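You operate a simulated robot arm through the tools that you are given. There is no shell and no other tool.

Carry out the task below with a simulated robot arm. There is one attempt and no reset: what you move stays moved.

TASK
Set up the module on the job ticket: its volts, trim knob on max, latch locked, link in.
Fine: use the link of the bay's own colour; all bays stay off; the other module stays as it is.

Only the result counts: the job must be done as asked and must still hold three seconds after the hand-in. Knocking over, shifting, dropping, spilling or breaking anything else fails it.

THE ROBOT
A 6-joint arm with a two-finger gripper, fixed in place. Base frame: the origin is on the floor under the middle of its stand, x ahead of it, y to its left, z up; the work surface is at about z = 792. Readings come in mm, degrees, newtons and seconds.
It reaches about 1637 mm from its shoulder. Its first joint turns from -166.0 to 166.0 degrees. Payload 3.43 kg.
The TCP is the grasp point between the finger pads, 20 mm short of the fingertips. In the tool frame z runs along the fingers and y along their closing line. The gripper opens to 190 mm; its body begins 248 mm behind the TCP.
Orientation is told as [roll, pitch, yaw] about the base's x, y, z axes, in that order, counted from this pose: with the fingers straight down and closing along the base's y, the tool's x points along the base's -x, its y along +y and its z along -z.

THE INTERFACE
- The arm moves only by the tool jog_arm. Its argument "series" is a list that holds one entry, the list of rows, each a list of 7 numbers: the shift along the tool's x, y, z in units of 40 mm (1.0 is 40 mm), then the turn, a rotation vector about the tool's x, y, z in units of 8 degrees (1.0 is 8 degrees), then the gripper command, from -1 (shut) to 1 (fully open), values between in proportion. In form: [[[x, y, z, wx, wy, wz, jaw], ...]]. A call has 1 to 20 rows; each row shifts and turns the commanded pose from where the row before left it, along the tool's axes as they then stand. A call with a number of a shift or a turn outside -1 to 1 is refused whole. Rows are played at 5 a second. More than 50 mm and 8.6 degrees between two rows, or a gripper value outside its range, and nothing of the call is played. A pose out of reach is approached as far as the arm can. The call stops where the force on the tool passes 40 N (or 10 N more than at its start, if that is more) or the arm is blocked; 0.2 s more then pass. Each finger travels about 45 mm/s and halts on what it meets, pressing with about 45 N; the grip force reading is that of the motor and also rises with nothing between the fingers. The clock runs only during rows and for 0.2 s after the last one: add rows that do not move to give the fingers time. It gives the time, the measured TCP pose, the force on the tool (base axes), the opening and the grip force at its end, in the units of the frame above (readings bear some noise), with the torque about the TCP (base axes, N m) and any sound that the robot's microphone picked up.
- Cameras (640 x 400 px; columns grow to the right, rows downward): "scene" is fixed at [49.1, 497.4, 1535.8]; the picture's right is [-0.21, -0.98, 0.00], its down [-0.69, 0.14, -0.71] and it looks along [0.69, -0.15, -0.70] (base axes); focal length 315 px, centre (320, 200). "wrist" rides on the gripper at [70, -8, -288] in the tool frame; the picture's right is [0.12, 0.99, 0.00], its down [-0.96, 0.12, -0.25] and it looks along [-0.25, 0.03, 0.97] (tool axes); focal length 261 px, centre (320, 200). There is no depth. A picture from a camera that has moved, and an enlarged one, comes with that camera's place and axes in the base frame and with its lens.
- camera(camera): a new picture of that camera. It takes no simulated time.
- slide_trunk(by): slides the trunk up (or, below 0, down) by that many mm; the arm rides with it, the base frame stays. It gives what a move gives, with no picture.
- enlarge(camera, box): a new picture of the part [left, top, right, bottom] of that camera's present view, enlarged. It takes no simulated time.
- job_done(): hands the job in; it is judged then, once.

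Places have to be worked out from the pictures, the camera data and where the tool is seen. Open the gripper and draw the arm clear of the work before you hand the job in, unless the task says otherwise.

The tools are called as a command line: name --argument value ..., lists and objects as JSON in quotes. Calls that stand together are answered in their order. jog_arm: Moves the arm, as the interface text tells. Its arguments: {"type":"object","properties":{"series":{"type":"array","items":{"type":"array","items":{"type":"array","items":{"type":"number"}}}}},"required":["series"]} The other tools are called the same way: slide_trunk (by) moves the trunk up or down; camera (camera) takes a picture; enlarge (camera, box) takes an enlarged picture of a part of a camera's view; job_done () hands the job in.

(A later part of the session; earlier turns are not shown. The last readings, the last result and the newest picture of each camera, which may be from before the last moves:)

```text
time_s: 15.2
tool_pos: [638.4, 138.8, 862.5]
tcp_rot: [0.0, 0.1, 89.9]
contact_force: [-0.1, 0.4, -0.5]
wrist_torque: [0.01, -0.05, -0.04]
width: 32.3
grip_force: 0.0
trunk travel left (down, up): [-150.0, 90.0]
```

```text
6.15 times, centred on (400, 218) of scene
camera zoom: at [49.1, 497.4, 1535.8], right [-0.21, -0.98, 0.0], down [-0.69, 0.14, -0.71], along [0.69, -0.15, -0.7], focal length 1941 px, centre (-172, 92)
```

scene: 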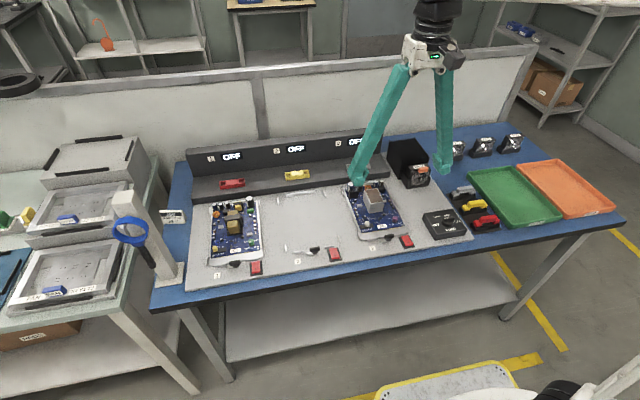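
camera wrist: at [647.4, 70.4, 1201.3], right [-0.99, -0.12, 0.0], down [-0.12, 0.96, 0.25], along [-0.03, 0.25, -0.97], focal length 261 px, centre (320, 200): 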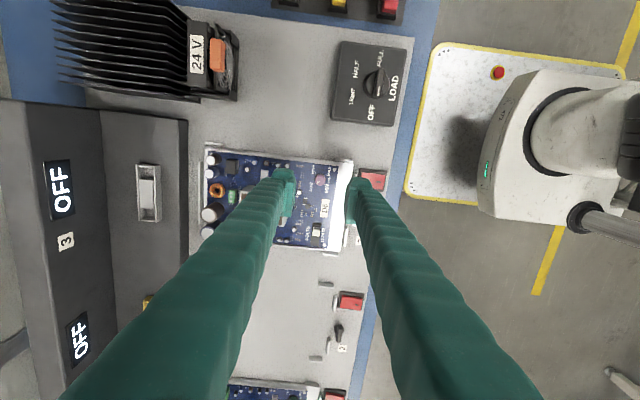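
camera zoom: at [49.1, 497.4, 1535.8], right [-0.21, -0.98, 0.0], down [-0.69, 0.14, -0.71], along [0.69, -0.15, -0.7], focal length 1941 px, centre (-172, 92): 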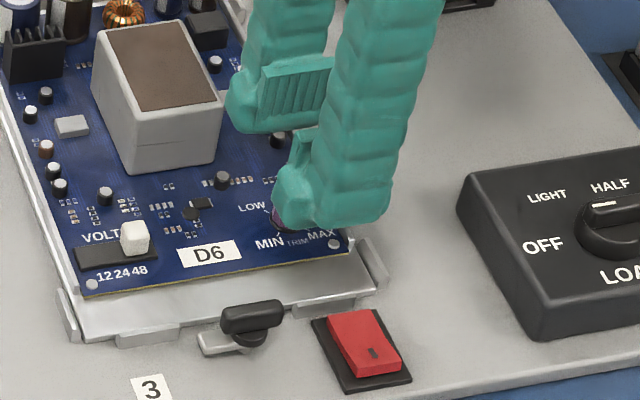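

Centred within 1 mm. Lowering 25 mm so the pads flank the knob.

jog_arm --series '[[[0.015, 0.015, 0.3, 0, 0, 0, -0.66], [0, 0, 0.32, 0, 0, 0, -0.66], [0, 0, 0, 0, 0, 0, -0.66]]]'

enlarge --camera "wrist" --box '[280, 160, 360, 220]'

enlarge --camera "scene" --box '[370, 190, 430, 240]'

```text
time_s: 16.0
tool_pos: [639.3, 137.8, 837.7]
tcp_rot: [-0.1, 0.0, 90.1]
contact_force: [-0.9, -1.3, -0.5]
wrist_torque: [0.0, 0.0, -0.01]
width: 32.6
grip_force: 0.0
trunk travel left (down, up): [-150.0, 90.0]
```

```text
6.67 times, centred on (320, 190) of wrist
camera zoom: at [646.7, 67.1, 1125.0], right [-0.99, -0.12, 0.0], down [-0.12, 0.96, 0.25], along [-0.03, 0.25, -0.97], focal length 1738 px, centre (320, 267)
```

zoom: 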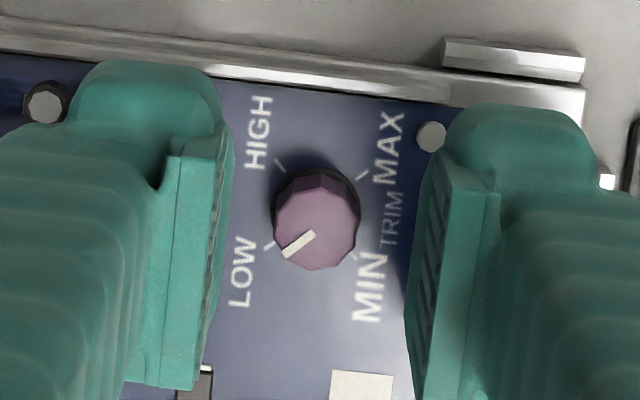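

```text
8.00 times, centred on (400, 215) of scene
camera zoom: at [49.1, 497.4, 1535.8], right [-0.21, -0.98, 0.0], down [-0.69, 0.14, -0.71], along [0.69, -0.15, -0.7], focal length 2523 px, centre (-320, 80)
```

zoom: 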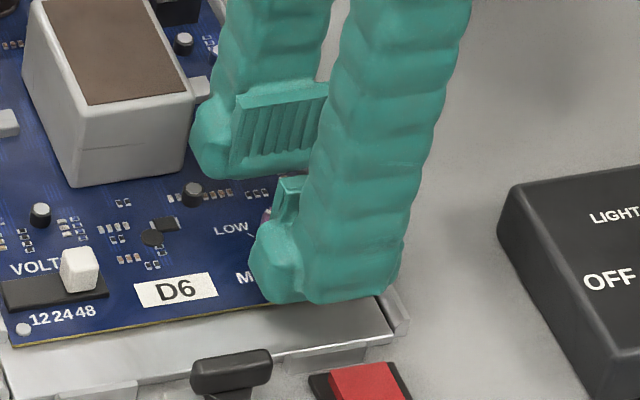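

The knob sits between the pads. Closing on it.

jog_arm --series '[[[0, 0, 0, 0, 0, 0, -1], [0, 0, 0, 0, 0, 0, -1], [0, 0, 0, 0, 0, 0, -1], [0, 0, 0, 0, 0, 0, -1]]]'

enlarge --camera "wrist" --box '[280, 160, 360, 220]'

```text
time_s: 17.0
tool_pos: [638.4, 138.2, 837.7]
tcp_rot: [0.1, 0.0, 90.0]
contact_force: [-0.9, -0.4, 0.3]
wrist_torque: [-0.01, 0.0, 0.03]
width: 0.0
grip_force: 34.2
trunk travel left (down, up): [-150.0, 90.0]
```

```text
6.67 times, centred on (320, 190) of wrist
camera zoom: at [646.6, 67.1, 1125.1], right [-0.99, -0.12, 0.0], down [-0.12, 0.96, 0.25], along [-0.03, 0.25, -0.97], focal length 1738 px, centre (320, 267)
```

zoom: 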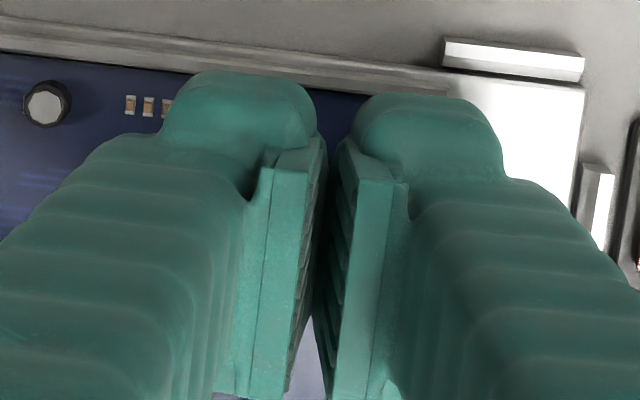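

The gripper closed to 0, so the pads met just above the knob: its top is lower than I estimated. I'll open again, rise slightly, and look closely at the heights of the knob and the tray rail beside it.

jog_arm --series '[[[0, 0, 0, 0, 0, 0, -0.66], [0, 0, -0.5, 0, 0, 0, -0.66], [0, 0, -0.8, 0, 0, 0, -0.66], [0, 0, -0.8, 0, 0, 0, -0.66], [0, 0, 0, 0, 0, 0, -0.66]]]'

enlarge --camera "scene" --box '[385, 205, 417, 230]'

enlarge --camera "wrist" --box '[270, 130, 370, 200]'

```text
time_s: 18.2
tool_pos: [636.4, 138.0, 920.6]
tcp_rot: [0.1, 0.1, 90.0]
contact_force: [0.7, -0.6, 0.1]
wrist_torque: [0.03, 0.01, 0.03]
width: 32.2
grip_force: 0.1
trunk travel left (down, up): [-150.0, 90.0]
```

```text
16.00 times, centred on (401, 218) of scene
camera zoom: at [49.1, 497.4, 1535.8], right [-0.21, -0.98, 0.0], down [-0.69, 0.14, -0.71], along [0.69, -0.15, -0.7], focal length 5046 px, centre (-976, -80)
```

zoom: 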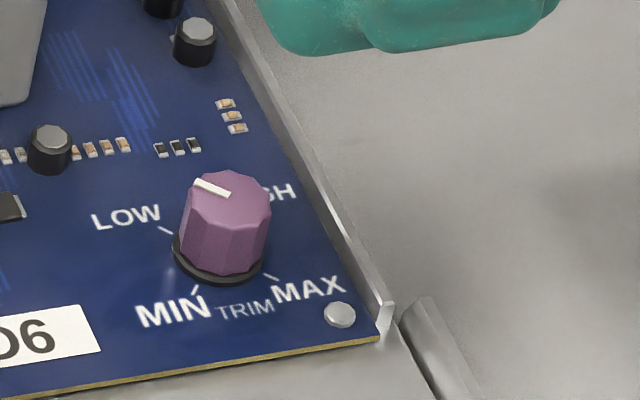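

```text
5.71 times, centred on (320, 165) of wrist
camera zoom: at [645.6, 66.7, 1209.4], right [-0.99, -0.12, 0.0], down [-0.12, 0.96, 0.25], along [-0.03, 0.25, -0.97], focal length 1489 px, centre (320, 400)
```

zoom: 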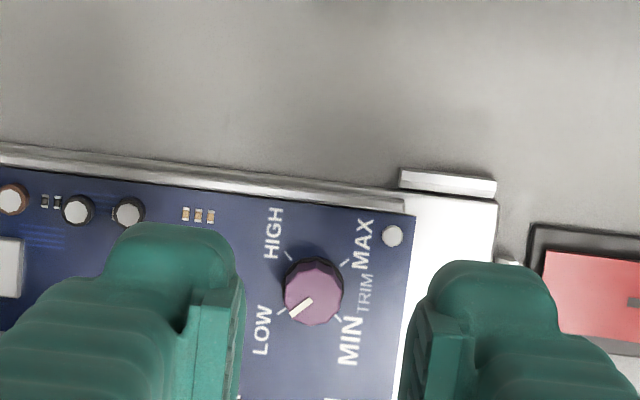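

Knob top is about 6–7 mm above the tray rail, and earlier the tips passed over the other rail freely at TCP z≈833.7. I'll descend to TCP z≈834 first and check alignment.

jog_arm --series '[[[0, 0, 0.8, 0, 0, 0, -0.66], [0, 0, 0.8, 0, 0, 0, -0.66], [0, 0, 0.55, 0, 0, 0, -0.66], [0, 0, 0, 0, 0, 0, -0.66], [0, 0, 0, 0, 0, 0, -0.66]]]'

enlarge --camera "wrist" --box '[280, 160, 360, 220]'

enlarge --camera "scene" --box '[380, 195, 420, 230]'

```text
time_s: 19.4
tool_pos: [638.1, 136.8, 835.6]
tcp_rot: [0.0, 0.0, 89.9]
contact_force: [-0.6, -0.9, 0.0]
wrist_torque: [0.01, 0.0, 0.03]
width: 32.1
grip_force: 0.0
trunk travel left (down, up): [-150.0, 90.0]
```

```text
6.67 times, centred on (320, 190) of wrist
camera zoom: at [646.5, 66.9, 1122.8], right [-0.99, -0.12, 0.0], down [-0.12, 0.96, 0.25], along [-0.03, 0.25, -0.97], focal length 1738 px, centre (320, 267)
```

zoom: 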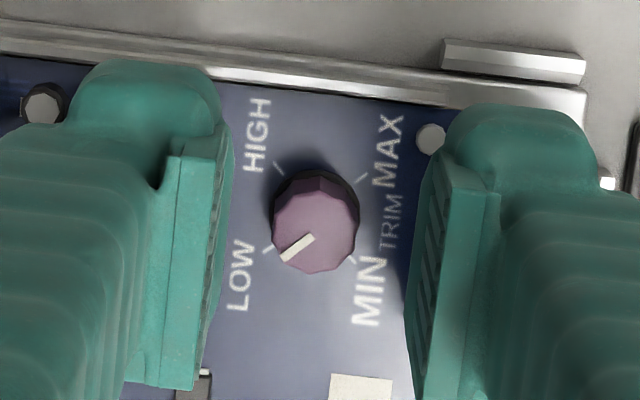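

```text
11.43 times, centred on (400, 212) of scene
camera zoom: at [49.1, 497.4, 1535.8], right [-0.21, -0.98, 0.0], down [-0.69, 0.14, -0.71], along [0.69, -0.15, -0.7], focal length 3604 px, centre (-594, 57)
```

zoom: 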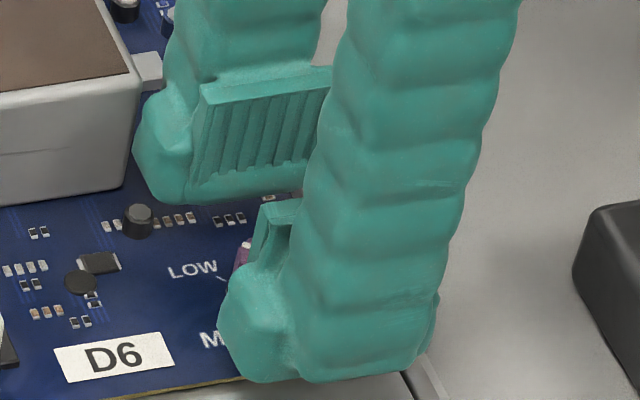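

The tips are beside the knob top. Closing here to see whether it catches the knob.

jog_arm --series '[[[0, 0, 0.05, 0, 0, 0, -0.66], [0, 0, 0, 0, 0, 0, -0.8], [0, 0, 0, 0, 0, 0, -0.9], [0, 0, 0, 0, 0, 0, -1], [0, 0, 0, 0, 0, 0, -1]]]'

enlarge --camera "wrist" --box '[280, 160, 360, 220]'

```text
time_s: 20.6
tool_pos: [638.6, 136.5, 834.3]
tcp_rot: [-0.2, 0.0, 90.0]
contact_force: [3.9, 0.8, 29.1]
wrist_torque: [0.08, -0.17, 0.0]
width: 6.0
grip_force: 34.7
trunk travel left (down, up): [-150.0, 90.0]
```

```text
6.67 times, centred on (320, 190) of wrist
camera zoom: at [646.2, 66.8, 1122.7], right [-0.99, -0.12, 0.0], down [-0.12, 0.96, 0.25], along [-0.03, 0.25, -0.97], focal length 1738 px, centre (320, 267)
```

zoom: 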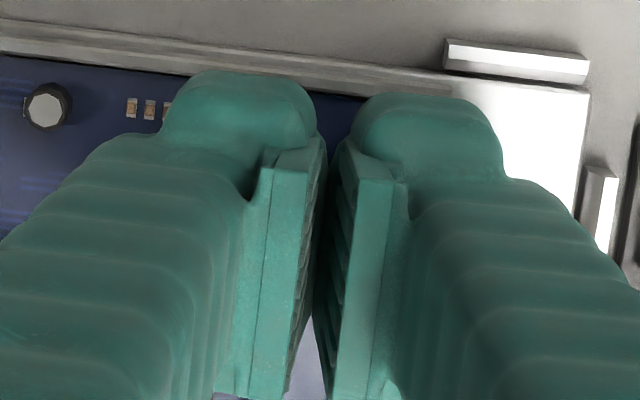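

The tips are riding on the knob's top edge (29 N upwards). I'll open, go about 5 mm lower, and check forces as I go.

jog_arm --series '[[[0, 0, 0, 0, 0, 0, -0.66], [0, 0, 0, 0, 0, 0, -0.66], [0, 0, 0.06, 0, 0, 0, -0.66], [0, 0, 0.06, 0, 0, 0, -0.66], [0, 0, 0, 0, 0, 0, -0.66]]]'

enlarge --camera "wrist" --box '[280, 160, 360, 220]'

enlarge --camera "scene" --box '[380, 195, 420, 230]'

```text
time_s: 20.9
tool_pos: [637.7, 138.4, 832.7]
tcp_rot: [0.1, 0.0, 90.0]
contact_force: [-0.1, 0.3, -0.5]
wrist_torque: [0.0, 0.05, 0.0]
width: 31.2
grip_force: 0.0
trunk travel left (down, up): [-150.0, 90.0]
stopped in row 1: the force on the tool passed its limit at 44 N (the readings are from after the stop); the commanded pose is now the measured one
```

```text
6.67 times, centred on (320, 190) of wrist
camera zoom: at [646.2, 67.2, 1120.4], right [-0.99, -0.12, 0.0], down [-0.12, 0.96, 0.25], along [-0.03, 0.25, -0.97], focal length 1738 px, centre (320, 267)
```

zoom: 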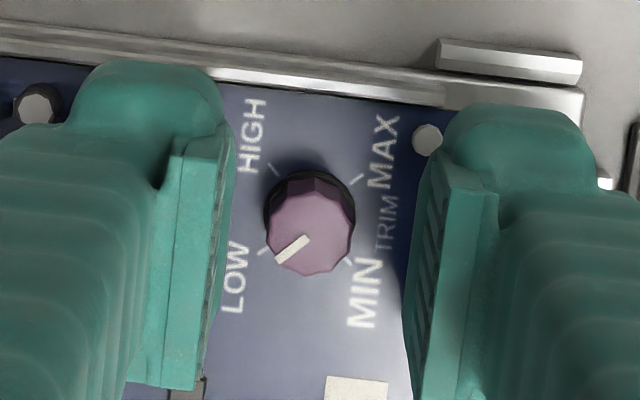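

```text
11.43 times, centred on (400, 212) of scene
camera zoom: at [49.1, 497.4, 1535.8], right [-0.21, -0.98, 0.0], down [-0.69, 0.14, -0.71], along [0.69, -0.15, -0.7], focal length 3604 px, centre (-594, 57)
```

zoom: 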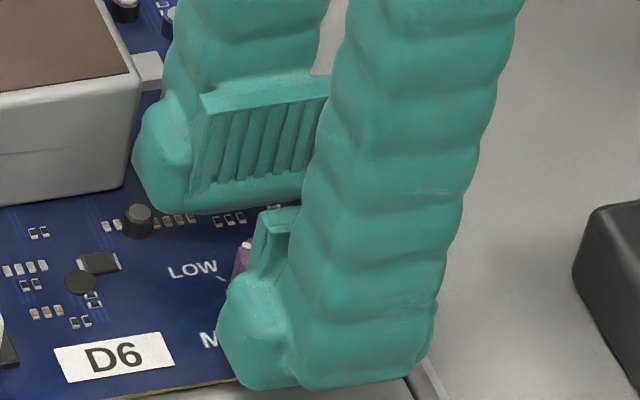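

The jaws are open again and the knob is intact. Stepping down another 4.5 mm carefully, with a 0.8 mm correction in x.

jog_arm --series '[[[0, -0.02, 0.03, 0, 0, 0, -0.66], [0, 0, 0.03, 0, 0, 0, -0.66], [0, 0, 0.03, 0, 0, 0, -0.66], [0, 0, 0.03, 0, 0, 0, -0.66], [0, 0, 0, 0, 0, 0, -0.66]]]'

enlarge --camera "scene" --box '[380, 195, 420, 230]'

```text
time_s: 22.1
tool_pos: [638.2, 139.2, 830.1]
tcp_rot: [0.1, 0.0, 90.0]
contact_force: [-0.3, -0.3, -0.2]
wrist_torque: [0.0, 0.02, 0.03]
width: 32.4
grip_force: 0.0
trunk travel left (down, up): [-150.0, 90.0]
```

```text
11.43 times, centred on (400, 212) of scene
camera zoom: at [49.1, 497.4, 1535.8], right [-0.21, -0.98, 0.0], down [-0.69, 0.14, -0.71], along [0.69, -0.15, -0.7], focal length 3604 px, centre (-594, 57)
```

zoom: 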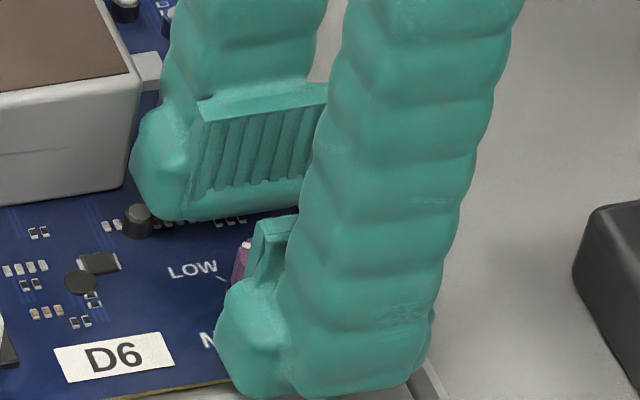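

I want to know the exact height before twisting, because the fingertips sweep over the tray rail. A still row and a wrist picture will give me averaged readings.

jog_arm --series '[[[0, 0, 0, 0, 0, 0, -0.66]]]'

enlarge --camera "wrist" --box '[280, 160, 360, 220]'

enlarge --camera "scene" --box '[390, 210, 415, 232]'

```text
time_s: 22.5
tool_pos: [637.1, 136.7, 829.9]
tcp_rot: [0.0, 0.0, 90.0]
contact_force: [-0.3, 0.4, 0.1]
wrist_torque: [0.0, -0.02, -0.01]
width: 32.2
grip_force: 0.0
trunk travel left (down, up): [-150.0, 90.0]
```

```text
6.67 times, centred on (320, 190) of wrist
camera zoom: at [646.8, 67.0, 1116.7], right [-0.99, -0.12, 0.0], down [-0.11, 0.96, 0.25], along [-0.03, 0.25, -0.97], focal length 1738 px, centre (320, 267)
```

zoom: 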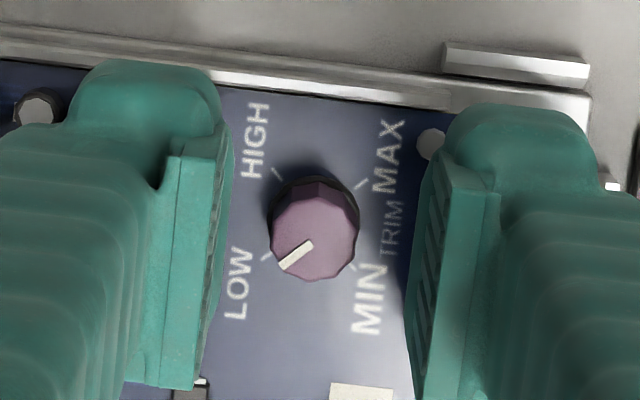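

```text
16.00 times, centred on (402, 221) of scene
camera zoom: at [49.1, 497.4, 1535.8], right [-0.21, -0.98, 0.0], down [-0.69, 0.14, -0.71], along [0.69, -0.15, -0.7], focal length 5046 px, centre (-1000, -136)
```

zoom: 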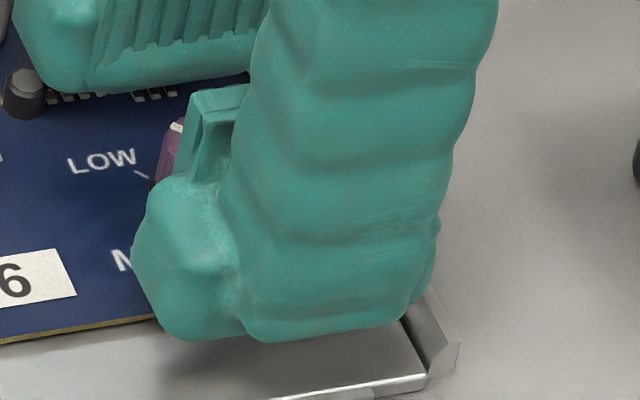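

Readings average TCP z≈829.3 (tips ≈809.3), and the fingertips already overlap the rail in plan without any contact force. I'll probe 2 mm lower to see how much margin there is.

jog_arm --series '[[[0, 0, 0.025, 0, 0, 0, -0.66], [0, 0, 0.025, 0, 0, 0, -0.66], [0, 0, 0, 0, 0, 0, -0.66]]]'

```text
time_s: 23.3
tool_pos: [639.0, 137.3, 827.9]
tcp_rot: [0.1, 0.0, 90.0]
contact_force: [0.2, -1.0, -1.0]
wrist_torque: [-0.03, 0.03, -0.03]
width: 32.2
grip_force: 0.1
trunk travel left (down, up): [-150.0, 90.0]
```

No contact there, so there's margin. I'll come up 1.5 mm and close on the knob.

jog_arm --series '[[[0, 0, -0.035, 0, 0, 0, -0.66], [0, 0, 0, 0, 0, 0, -0.8], [0, 0, 0, 0, 0, 0, -0.9], [0, 0, 0, 0, 0, 0, -0.95], [0, 0, 0, 0, 0, 0, -0.95]]]'

enlarge --camera "wrist" --box '[280, 160, 360, 220]'

enlarge --camera "scene" --box '[380, 195, 420, 230]'

```text
time_s: 24.3
tool_pos: [639.1, 138.5, 834.4]
tcp_rot: [-0.4, -0.1, 90.0]
contact_force: [-8.1, -2.5, 46.6]
wrist_torque: [-0.03, 0.33, 0.02]
width: 6.0
grip_force: 22.3
trunk travel left (down, up): [-150.0, 90.0]
stopped in row 4: the force on the tool passed its limit at 48 N (the readings are from after the stop); the commanded pose is now the measured one
```

```text
6.67 times, centred on (320, 190) of wrist
camera zoom: at [645.3, 66.7, 1122.1], right [-0.99, -0.12, -0.01], down [-0.12, 0.96, 0.25], along [-0.02, 0.25, -0.97], focal length 1738 px, centre (320, 267)
```

zoom: 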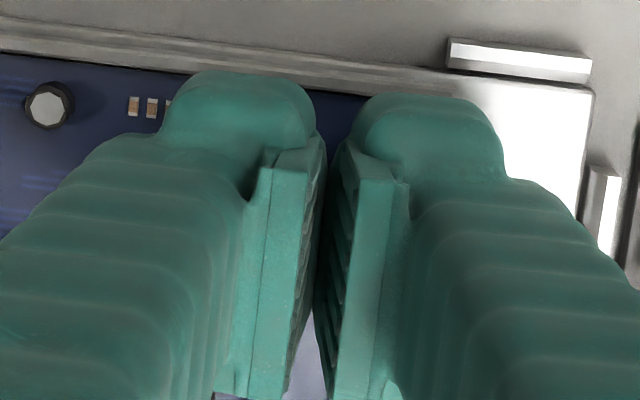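

```text
11.43 times, centred on (400, 212) of scene
camera zoom: at [49.1, 497.4, 1535.8], right [-0.21, -0.98, 0.0], down [-0.69, 0.14, -0.71], along [0.69, -0.15, -0.7], focal length 3604 px, centre (-594, 57)
```

zoom: 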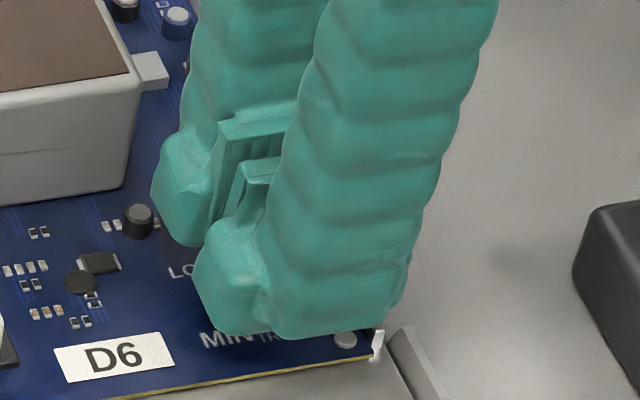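

Closing makes the tips ride up the tapered knob: the fingertip noses below the pads are rounded. I'll open, rise clear, and study the fingertip shape from the scene camera.

jog_arm --series '[[[0, 0, 0, 0, 0, 0, -0.75], [0, 0, -0.1, 0, 0, 0, -0.66], [0, 0, -0.5, 0, 0, 0, -0.66], [0, 0, -0.9, 0, 0, 0, -0.66], [0, 0, -0.9, 0, 0, 0, -0.66], [0, 0, 0, 0, 0, 0, -0.66]]]'

enlarge --camera "scene" --box '[370, 140, 430, 230]'

enlarge --camera "wrist" --box '[270, 130, 370, 200]'

```text
time_s: 24.7
tool_pos: [644.0, 140.0, 831.8]
tcp_rot: [-0.7, -0.2, 90.0]
contact_force: [0.2, 0.1, -0.4]
wrist_torque: [0.02, -0.01, 0.0]
width: 23.8
grip_force: 0.1
trunk travel left (down, up): [-150.0, 90.0]
stopped in row 1: the force on the tool passed its limit at 64 N (the readings are from after the stop); the commanded pose is now the measured one
```

```text
4.44 times, centred on (400, 185) of scene
camera zoom: at [49.1, 497.4, 1535.8], right [-0.21, -0.98, 0.0], down [-0.69, 0.14, -0.71], along [0.69, -0.15, -0.7], focal length 1402 px, centre (-36, 267)
```

zoom: 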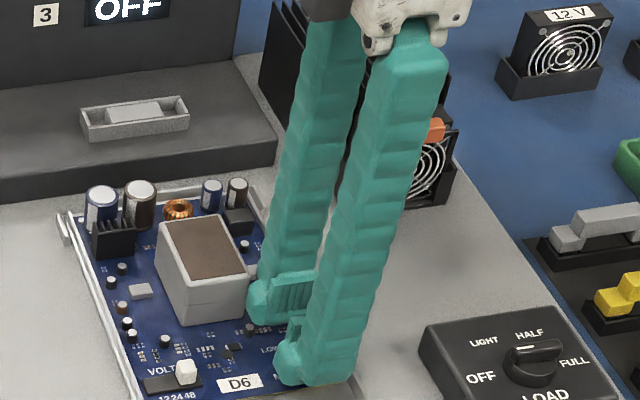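

```text
5.71 times, centred on (320, 165) of wrist
camera zoom: at [648.5, 67.3, 1120.1], right [-0.99, -0.12, -0.01], down [-0.12, 0.96, 0.25], along [-0.02, 0.25, -0.97], focal length 1489 px, centre (320, 400)
```

zoom: 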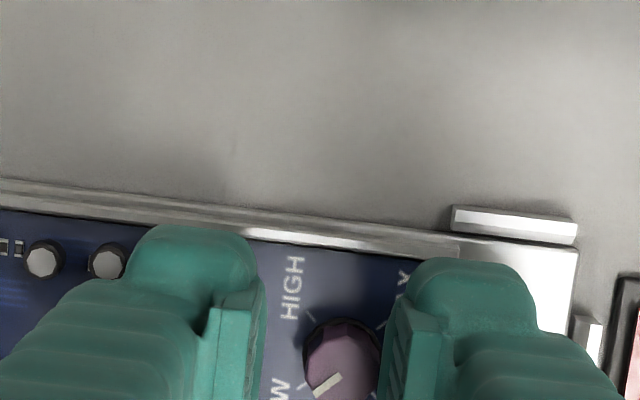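

Jaws are open around the knob with no force. I'll rise straight up now and check that nothing shifted.

jog_arm --series '[[[0, 0, -0.3, 0, 0, 0, -0.7], [0, 0, -0.6, 0, 0, 0, -0.66], [0, 0, -0.9, 0, 0, 0, -0.66], [0, 0, -0.9, 0, 0, 0, -0.66], [0, 0, 0, 0, 0, 0, -0.66]]]'

enlarge --camera "scene" --box '[360, 190, 430, 250]'

enlarge --camera "scene" --box '[380, 120, 430, 210]'

enlarge --camera "wrist" --box '[270, 130, 370, 200]'

```text
time_s: 25.9
tool_pos: [642.1, 137.7, 941.4]
tcp_rot: [-0.7, -0.1, 90.0]
contact_force: [0.2, 0.2, -0.2]
wrist_torque: [-0.01, 0.03, -0.02]
width: 32.4
grip_force: 0.1
trunk travel left (down, up): [-150.0, 90.0]
```

```text
6.67 times, centred on (395, 220) of scene
camera zoom: at [49.1, 497.4, 1535.8], right [-0.21, -0.98, 0.0], down [-0.69, 0.14, -0.71], along [0.69, -0.15, -0.7], focal length 2102 px, centre (-180, 67)
```

zoom: 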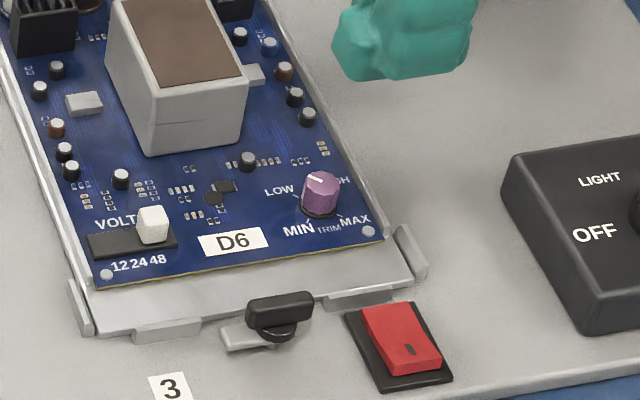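

```text
4.44 times, centred on (405, 165) of scene
camera zoom: at [49.1, 497.4, 1535.8], right [-0.21, -0.98, 0.0], down [-0.69, 0.14, -0.71], along [0.69, -0.15, -0.7], focal length 1402 px, centre (-58, 356)
```

zoom: 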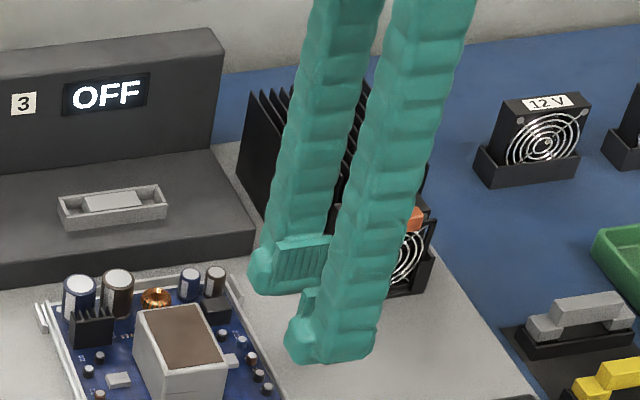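

```text
5.71 times, centred on (320, 165) of wrist
camera zoom: at [647.0, 65.7, 1229.1], right [-0.99, -0.12, -0.01], down [-0.12, 0.96, 0.25], along [-0.02, 0.25, -0.97], focal length 1489 px, centre (320, 400)
```

zoom: 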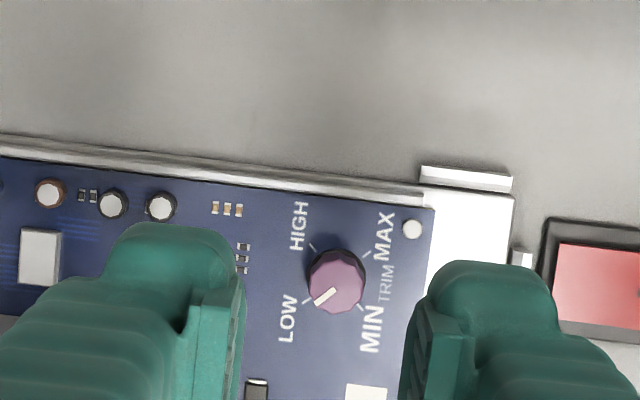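

The module is unmoved and the pointer still at LOW. Now a close look at the fingertips themselves.

enlarge --camera "scene" --box '[383, 165, 423, 205]'

enlarge --camera "wrist" --box '[250, 150, 390, 260]'

```text
10.00 times, centred on (403, 185) of scene
camera zoom: at [49.1, 497.4, 1535.8], right [-0.21, -0.98, 0.0], down [-0.69, 0.14, -0.71], along [0.69, -0.15, -0.7], focal length 3154 px, centre (-510, 350)
```

zoom: 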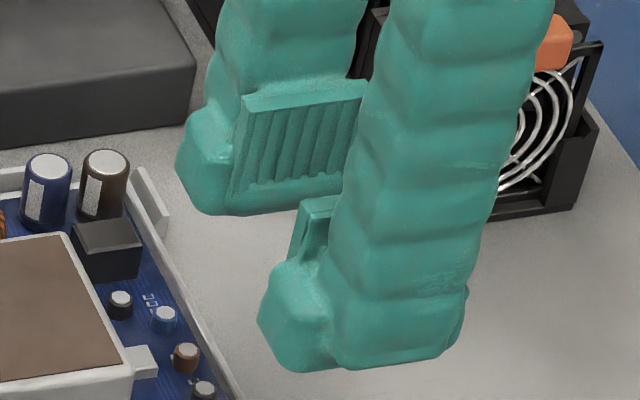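

```text
3.64 times, centred on (320, 205) of wrist
camera zoom: at [647.0, 65.7, 1229.1], right [-0.99, -0.12, -0.01], down [-0.12, 0.96, 0.25], along [-0.02, 0.25, -0.97], focal length 948 px, centre (320, 182)
```

zoom: 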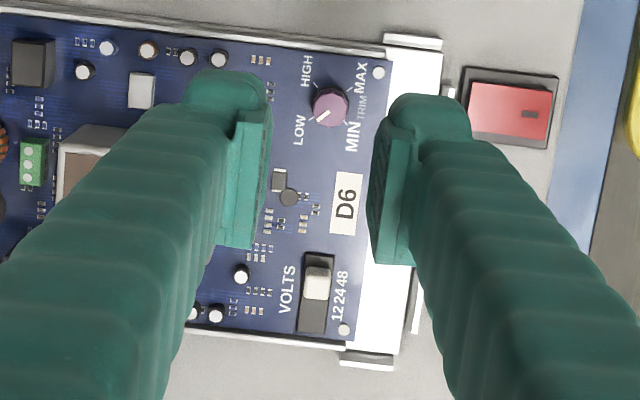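

The fingertips are wide blocks with rounded noses about 10 mm below the pads, so a hard squeeze rides up. I'll use a light squeeze near the knob's top instead, first straightening the 0.7° tilt and re-centring.

jog_arm --series '[[[0, 0, 0, 0, -0.0875, 0, -0.66], [0, 0, 0.9, 0, 0, 0, -0.66], [0, 0, 0.9, 0, 0, 0, -0.66], [0, 0, 0, 0, 0, 0, -0.66], [0, 0, 0, 0, 0, 0, -0.66]]]'

enlarge --camera "wrist" --box '[280, 150, 360, 210]'

```text
time_s: 27.1
tool_pos: [643.2, 138.3, 870.3]
tcp_rot: [-0.7, -0.9, 90.0]
contact_force: [0.2, 0.2, 0.2]
wrist_torque: [0.0, -0.01, 0.02]
width: 32.3
grip_force: 0.1
trunk travel left (down, up): [-150.0, 90.0]
```

```text
6.67 times, centred on (320, 180) of wrist
camera zoom: at [647.6, 63.0, 1156.7], right [-0.99, -0.12, -0.01], down [-0.12, 0.96, 0.26], along [-0.02, 0.26, -0.97], focal length 1738 px, centre (320, 333)
```

zoom: 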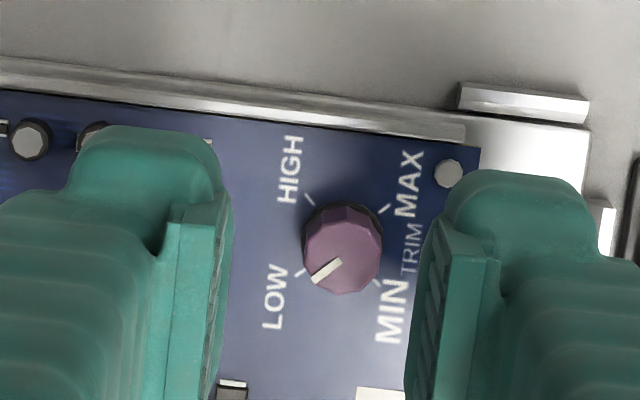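

That turned the wrong component (roll here is about the tool's x). I'll correct both angles and shift 4 mm in -x to re-centre on the knob.

jog_arm --series '[[[0, 0.1, 0, -0.0875, 0.11, 0, -0.66], [0, 0, 0, 0, 0, 0, -0.66], [0, 0, 0, 0, 0, 0, -0.66]]]'

enlarge --camera "wrist" --box '[280, 150, 360, 210]'

```text
time_s: 27.9
tool_pos: [639.7, 139.0, 869.5]
tcp_rot: [0.1, 0.0, 90.1]
contact_force: [-0.2, -0.6, -0.2]
wrist_torque: [0.02, 0.03, 0.01]
width: 32.3
grip_force: 0.0
trunk travel left (down, up): [-150.0, 90.0]
```

```text
6.67 times, centred on (320, 180) of wrist
camera zoom: at [647.4, 67.7, 1157.6], right [-0.99, -0.12, 0.0], down [-0.12, 0.96, 0.25], along [-0.03, 0.24, -0.97], focal length 1738 px, centre (320, 333)
```

zoom: 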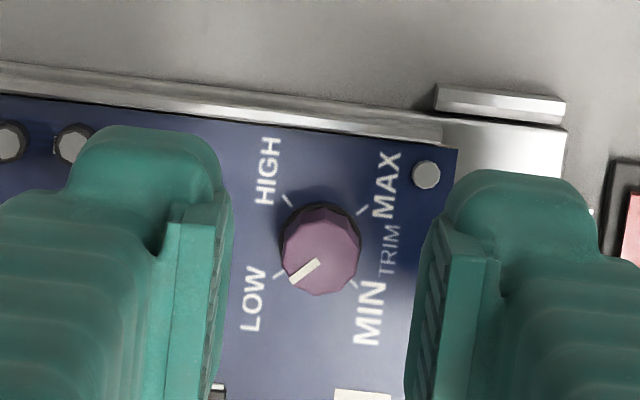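

Aligned to about 1 mm; correcting the rest, then lowering to z≈831.5 and closing in small steps with a light squeeze.

jog_arm --series '[[[-0.03, 0.025, 0.4, 0, 0, 0, -0.66], [0, 0, 0.4, 0, 0, 0, -0.7], [0, 0, 0.15, 0, 0, 0, -0.8], [0, 0, 0, 0, 0, 0, -0.87], [0, 0, 0, 0, 0, 0, -0.895], [0, 0, 0, 0, 0, 0, -0.895]]]'

enlarge --camera "wrist" --box '[280, 160, 360, 220]'

```text
time_s: 29.3
tool_pos: [638.3, 140.8, 831.5]
tcp_rot: [0.0, 0.0, 90.0]
contact_force: [2.7, 0.0, 8.1]
wrist_torque: [-0.01, -0.1, -0.03]
width: 10.6
grip_force: 0.7
trunk travel left (down, up): [-150.0, 90.0]
```

```text
6.67 times, centred on (320, 190) of wrist
camera zoom: at [646.3, 69.6, 1119.8], right [-0.99, -0.12, 0.0], down [-0.12, 0.96, 0.25], along [-0.03, 0.25, -0.97], focal length 1738 px, centre (320, 267)
```

zoom: 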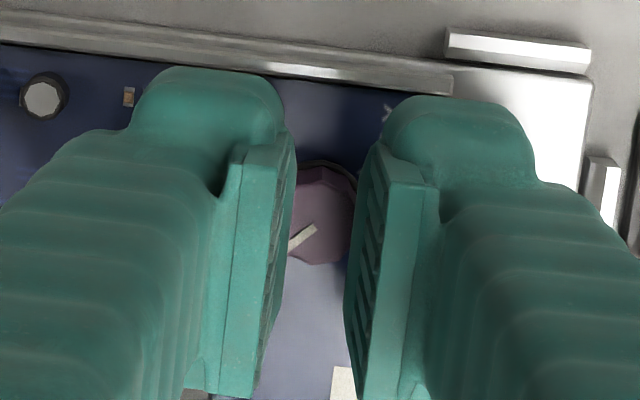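

Light contact at 10.6 mm with the pointer still visible between the pads. I'll add a little squeeze and rotate 16° clockwise to see if the knob follows.

jog_arm --series '[[[0, 0, 0, 0, 0, 0, -0.9], [0, 0, 0, 0, 0, 0.5, -0.9], [0, 0, 0, 0, 0, 0.5, -0.9], [0, 0, 0, 0, 0, 0.5, -0.9], [0, 0, 0, 0, 0, 0.5, -0.9], [0, 0, 0, 0, 0, 0, -0.9]]]'

enlarge --camera "wrist" --box '[280, 160, 360, 220]'

```text
time_s: 30.7
tool_pos: [637.9, 142.0, 831.8]
tcp_rot: [-0.2, 0.0, 74.0]
contact_force: [2.5, -0.6, 9.3]
wrist_torque: [-0.06, -0.12, 0.01]
width: 11.2
grip_force: 1.5
trunk travel left (down, up): [-150.0, 90.0]
```

```text
6.67 times, centred on (320, 190) of wrist
camera zoom: at [626.5, 70.3, 1119.8], right [-0.99, 0.16, 0.0], down [0.15, 0.96, 0.25], along [0.04, 0.24, -0.97], focal length 1738 px, centre (320, 267)
```

zoom: 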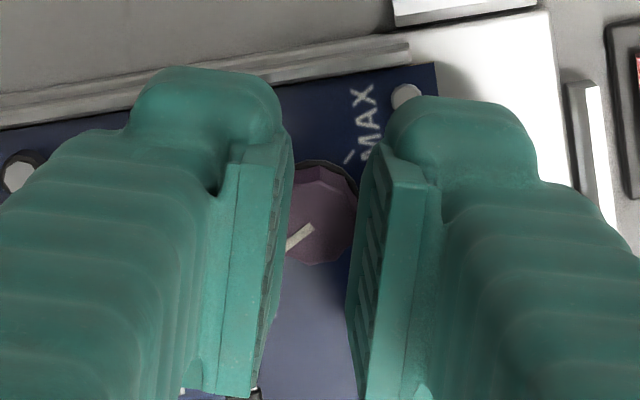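

The knob turns with the gripper (pointer fixed in the image while the board rotates). Continuing clockwise 48°.

jog_arm --series '[[[0, 0, 0, 0, 0, 0.7, -0.9], [0, 0, 0, 0, 0, 0.7, -0.9], [0, 0, 0, 0, 0, 0.7, -0.9], [0, 0, 0, 0, 0, 0.7, -0.9], [0, 0, 0, 0, 0, 0.7, -0.9], [0, 0, 0, 0, 0, 0.7, -0.9], [0, 0, 0, 0, 0, 0.7, -0.9], [0, 0, 0, 0, 0, 0.6, -0.9], [0, 0, 0, 0, 0, 0, -0.9]]]'

enlarge --camera "wrist" --box '[280, 160, 360, 220]'

enlarge --camera "scene" --box '[370, 180, 430, 240]'

```text
time_s: 32.7
tool_pos: [638.4, 140.7, 833.4]
tcp_rot: [-0.1, -0.1, 30.0]
contact_force: [7.5, 1.7, 21.5]
wrist_torque: [-0.14, -0.22, 0.02]
width: 11.2
grip_force: 1.1
trunk travel left (down, up): [-150.0, 90.0]
```

```text
6.67 times, centred on (320, 190) of wrist
camera zoom: at [581.4, 97.8, 1119.9], right [-0.6, 0.8, 0.0], down [0.78, 0.58, 0.25], along [0.2, 0.15, -0.97], focal length 1738 px, centre (320, 267)
```

zoom: 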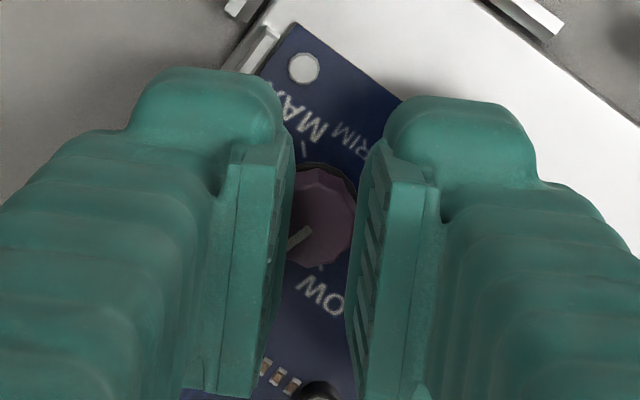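

```text
6.67 times, centred on (400, 210) of scene
camera zoom: at [49.1, 497.4, 1535.8], right [-0.21, -0.98, 0.0], down [-0.69, 0.14, -0.71], along [0.69, -0.15, -0.7], focal length 2102 px, centre (-213, 133)
```

zoom: 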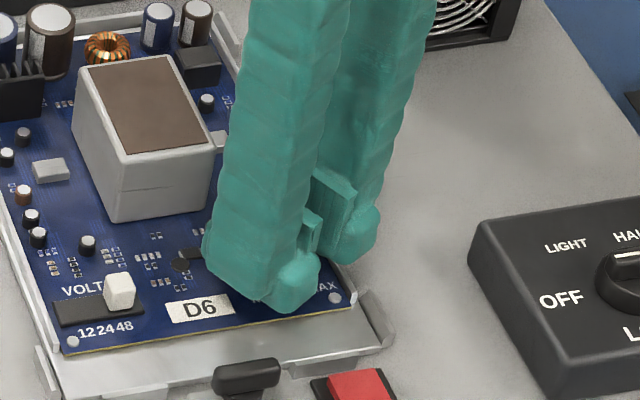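

Rotated 60° so far with the knob following. Upward force rose to 21 N, so I'll ease up 1 mm while turning another 30°.

jog_arm --series '[[[0, 0, -0.025, 0, 0, 0.6, -0.905], [0, 0, 0, 0, 0, 0.65, -0.905], [0, 0, 0, 0, 0, 0.65, -0.905], [0, 0, 0, 0, 0, 0.65, -0.905], [0, 0, 0, 0, 0, 0.6, -0.905], [0, 0, 0, 0, 0, 0.6, -0.905], [0, 0, 0, 0, 0, 0, -0.905]]]'

enlarge --camera "wrist" --box '[280, 160, 360, 220]'

```text
time_s: 34.3
tool_pos: [639.3, 141.0, 832.9]
tcp_rot: [0.1, -0.1, -0.1]
contact_force: [3.6, -1.0, 12.8]
wrist_torque: [-0.11, -0.06, 0.02]
width: 9.9
grip_force: 0.3
trunk travel left (down, up): [-150.0, 90.0]
```

```text
6.67 times, centred on (320, 190) of wrist
camera zoom: at [567.7, 131.7, 1120.6], right [-0.12, 0.99, 0.0], down [0.96, 0.12, 0.25], along [0.25, 0.03, -0.97], focal length 1738 px, centre (320, 267)
```

zoom: 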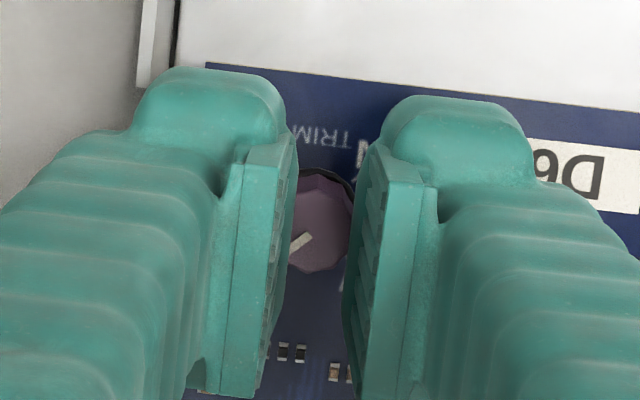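

The pointer is now at HIGH (90° turned). Continuing the second 90°.

jog_arm --series '[[[0, 0, 0, 0, 0, 0.65, -0.905], [0, 0, 0, 0, 0, 0.65, -0.905], [0, 0, 0, 0, 0, 0.65, -0.905], [0, 0, 0, 0, 0, 0.65, -0.905], [0, 0, 0, 0, 0, 0.65, -0.905], [0, 0, 0, 0, 0, 0.65, -0.905], [0, 0, 0, 0, 0, 0.65, -0.905], [0, 0, 0, 0, 0, 0.65, -0.905], [0, 0, 0, 0, 0, 0, -0.905]]]'

enlarge --camera "wrist" --box '[280, 160, 360, 220]'

enlarge --camera "scene" --box '[370, 180, 430, 240]'

```text
time_s: 36.3
tool_pos: [638.3, 140.3, 833.6]
tcp_rot: [-0.1, 0.0, -41.6]
contact_force: [4.0, -1.0, 8.3]
wrist_torque: [-0.07, -0.04, -0.01]
width: 8.7
grip_force: 0.1
trunk travel left (down, up): [-150.0, 90.0]
```

```text
6.67 times, centred on (320, 190) of wrist
camera zoom: at [579.5, 180.8, 1120.6], right [0.57, 0.82, 0.0], down [0.8, -0.55, 0.25], along [0.2, -0.14, -0.97], focal length 1738 px, centre (320, 267)
```

zoom: 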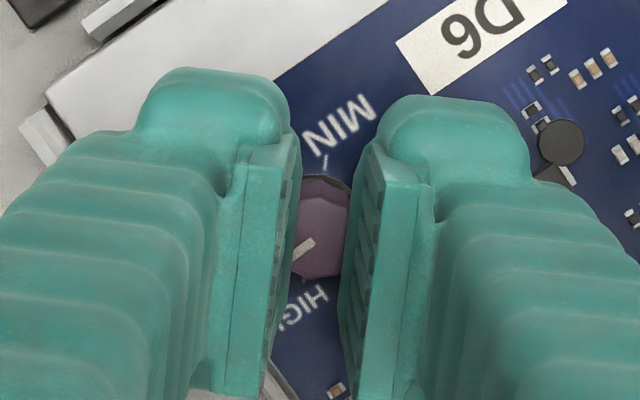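

```text
6.67 times, centred on (400, 210) of scene
camera zoom: at [49.1, 497.4, 1535.8], right [-0.21, -0.98, 0.0], down [-0.69, 0.14, -0.71], along [0.69, -0.15, -0.7], focal length 2102 px, centre (-213, 133)
```

zoom: 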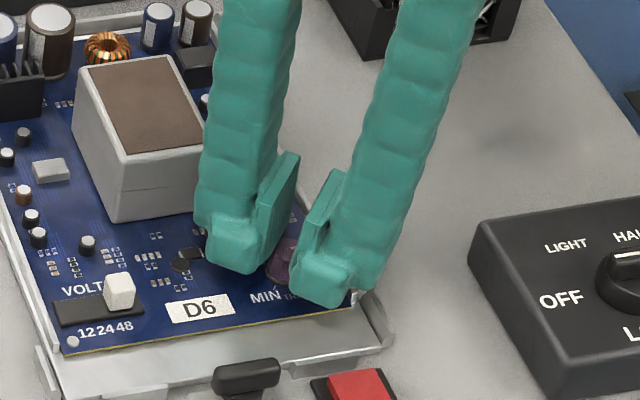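

Still following. I'll add slight squeeze and finish the last 48°.

jog_arm --series '[[[0, 0, 0, 0, 0, 0, -0.915], [0, 0, 0, 0, 0, 0.65, -0.915], [0, 0, 0, 0, 0, 0.65, -0.915], [0, 0, 0, 0, 0, 0.65, -0.915], [0, 0, 0, 0, 0, 0.65, -0.915], [0, 0, 0, 0, 0, 0.65, -0.915], [0, 0, 0, 0, 0, 0.65, -0.915], [0, 0, 0, 0, 0, 0.65, -0.915], [0, 0, 0, 0, 0, 0.65, -0.915], [0, 0, 0, 0, 0, 0.65, -0.915], [0, 0, 0, 0, 0, 0, -0.915]]]'

enlarge --camera "wrist" --box '[280, 160, 360, 220]'

```text
time_s: 38.7
tool_pos: [638.8, 141.6, 833.4]
tcp_rot: [-0.1, 0.1, -88.4]
contact_force: [0.5, 3.6, 7.1]
wrist_torque: [0.06, -0.05, 0.02]
width: 8.2
grip_force: 0.2
trunk travel left (down, up): [-150.0, 90.0]
```

```text
6.67 times, centred on (320, 190) of wrist
camera zoom: at [627.7, 210.5, 1120.8], right [0.99, 0.15, 0.0], down [0.14, -0.96, 0.25], along [0.04, -0.25, -0.97], focal length 1738 px, centre (320, 267)
```

zoom: 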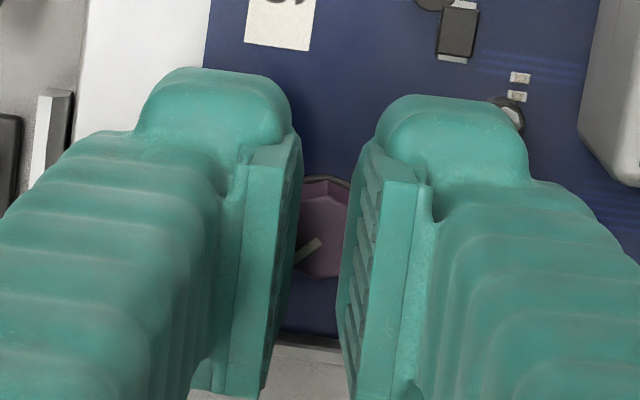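

At yaw -88 the pointer should be about at MAX. I'll open, lift and check precisely.

jog_arm --series '[[[0, 0, 0, 0, 0, 0, -0.8], [0, 0, -0.1, 0, 0, 0, -0.7], [0, 0, -0.5, 0, 0, 0, -0.66], [0, 0, -0.6, 0, 0, 0, -0.6], [0, 0, 0, 0, 0, 0, -0.6]]]'

enlarge --camera "wrist" --box '[290, 150, 350, 200]'

enlarge --camera "scene" --box '[380, 195, 420, 235]'

```text
time_s: 39.9
tool_pos: [638.0, 140.4, 881.2]
tcp_rot: [0.0, 0.0, -88.3]
contact_force: [-0.4, 0.2, 0.7]
wrist_torque: [0.0, 0.04, -0.02]
width: 37.9
grip_force: 0.1
trunk travel left (down, up): [-150.0, 90.0]
```

```text
8.00 times, centred on (320, 175) of wrist
camera zoom: at [627.9, 210.7, 1168.7], right [0.99, 0.15, 0.0], down [0.14, -0.96, 0.25], along [0.04, -0.25, -0.97], focal length 2085 px, centre (320, 400)
```

zoom: 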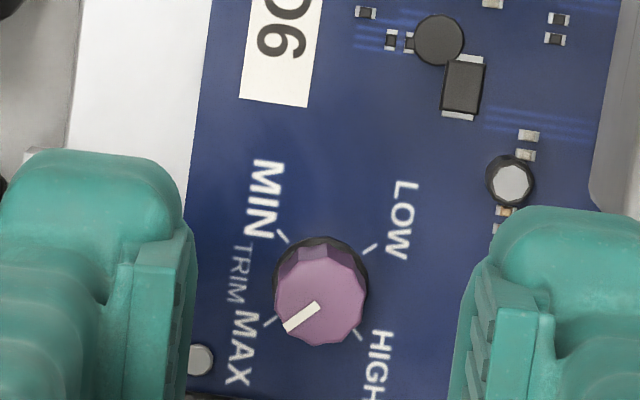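

```text
10.00 times, centred on (400, 215) of scene
camera zoom: at [49.1, 497.4, 1535.8], right [-0.21, -0.98, 0.0], down [-0.69, 0.14, -0.71], along [0.69, -0.15, -0.7], focal length 3154 px, centre (-480, 50)
```

zoom: 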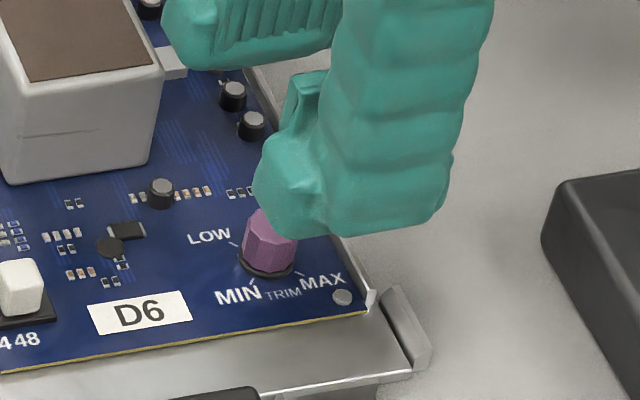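

The pointer lines up with the MAX tick. I'll zoom more to confirm the angle.

enlarge --camera "wrist" --box '[307, 172, 333, 198]'

```text
15.38 times, centred on (320, 185) of wrist
camera zoom: at [627.9, 210.7, 1168.7], right [0.99, 0.15, 0.0], down [0.14, -0.96, 0.25], along [0.04, -0.25, -0.97], focal length 4010 px, centre (320, 431)
```

zoom: 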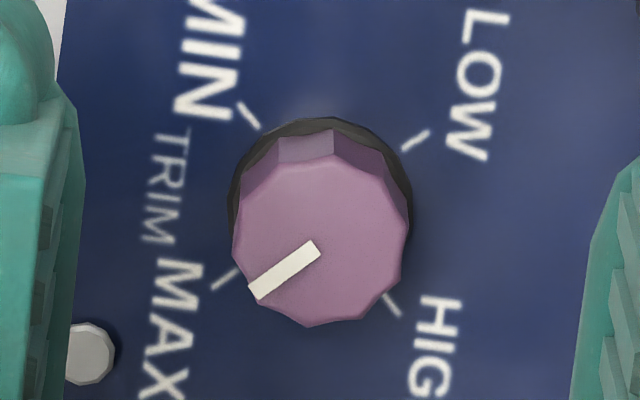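

Trim is at MAX. Next is the latch: I'll measure its bar and the neighbouring red switch from both cameras.

enlarge --camera "scene" --box '[378, 220, 418, 250]'

camera --camera "wrist"

enlarge --camera "wrist" --box '[190, 110, 320, 200]'

```text
13.33 times, centred on (398, 235) of scene
camera zoom: at [49.1, 497.4, 1535.8], right [-0.21, -0.98, 0.0], down [-0.69, 0.14, -0.71], along [0.69, -0.15, -0.7], focal length 4205 px, centre (-720, -267)
```

zoom: 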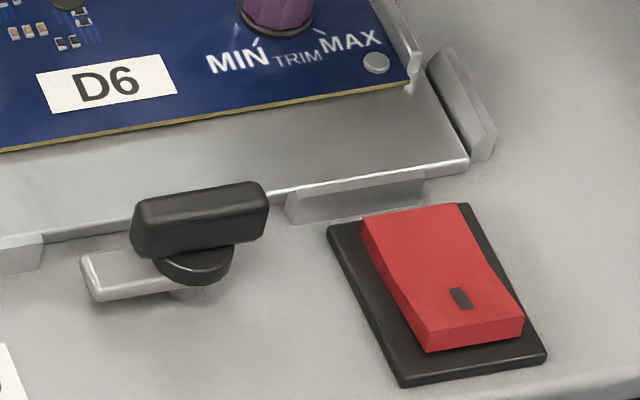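

```text
taken
camera wrist: at [627.9, 210.7, 1168.7], right [0.99, 0.15, 0.0], down [0.14, -0.96, 0.25], along [0.04, -0.25, -0.97], focal length 261 px, centre (320, 200)
```

wrist: 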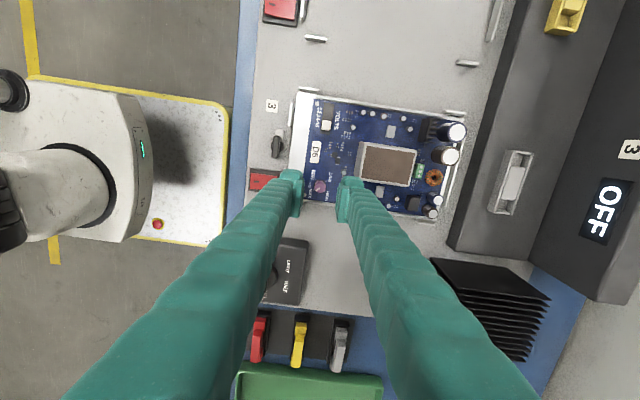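

```text
4.44 times, centred on (255, 155) of wrist
camera zoom: at [627.9, 210.7, 1168.7], right [0.99, 0.15, 0.0], down [0.14, -0.96, 0.25], along [0.04, -0.25, -0.97], focal length 1158 px, centre (609, 400)
```

zoom: 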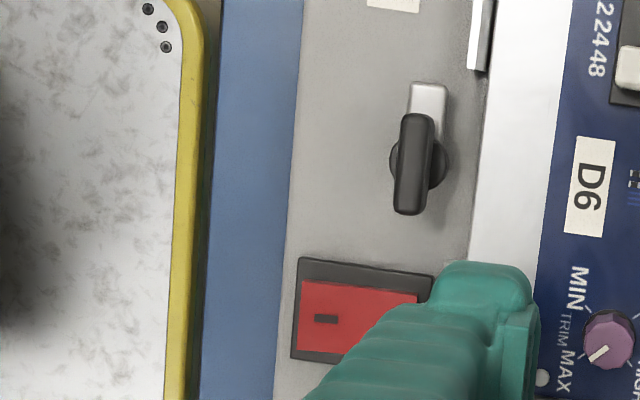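

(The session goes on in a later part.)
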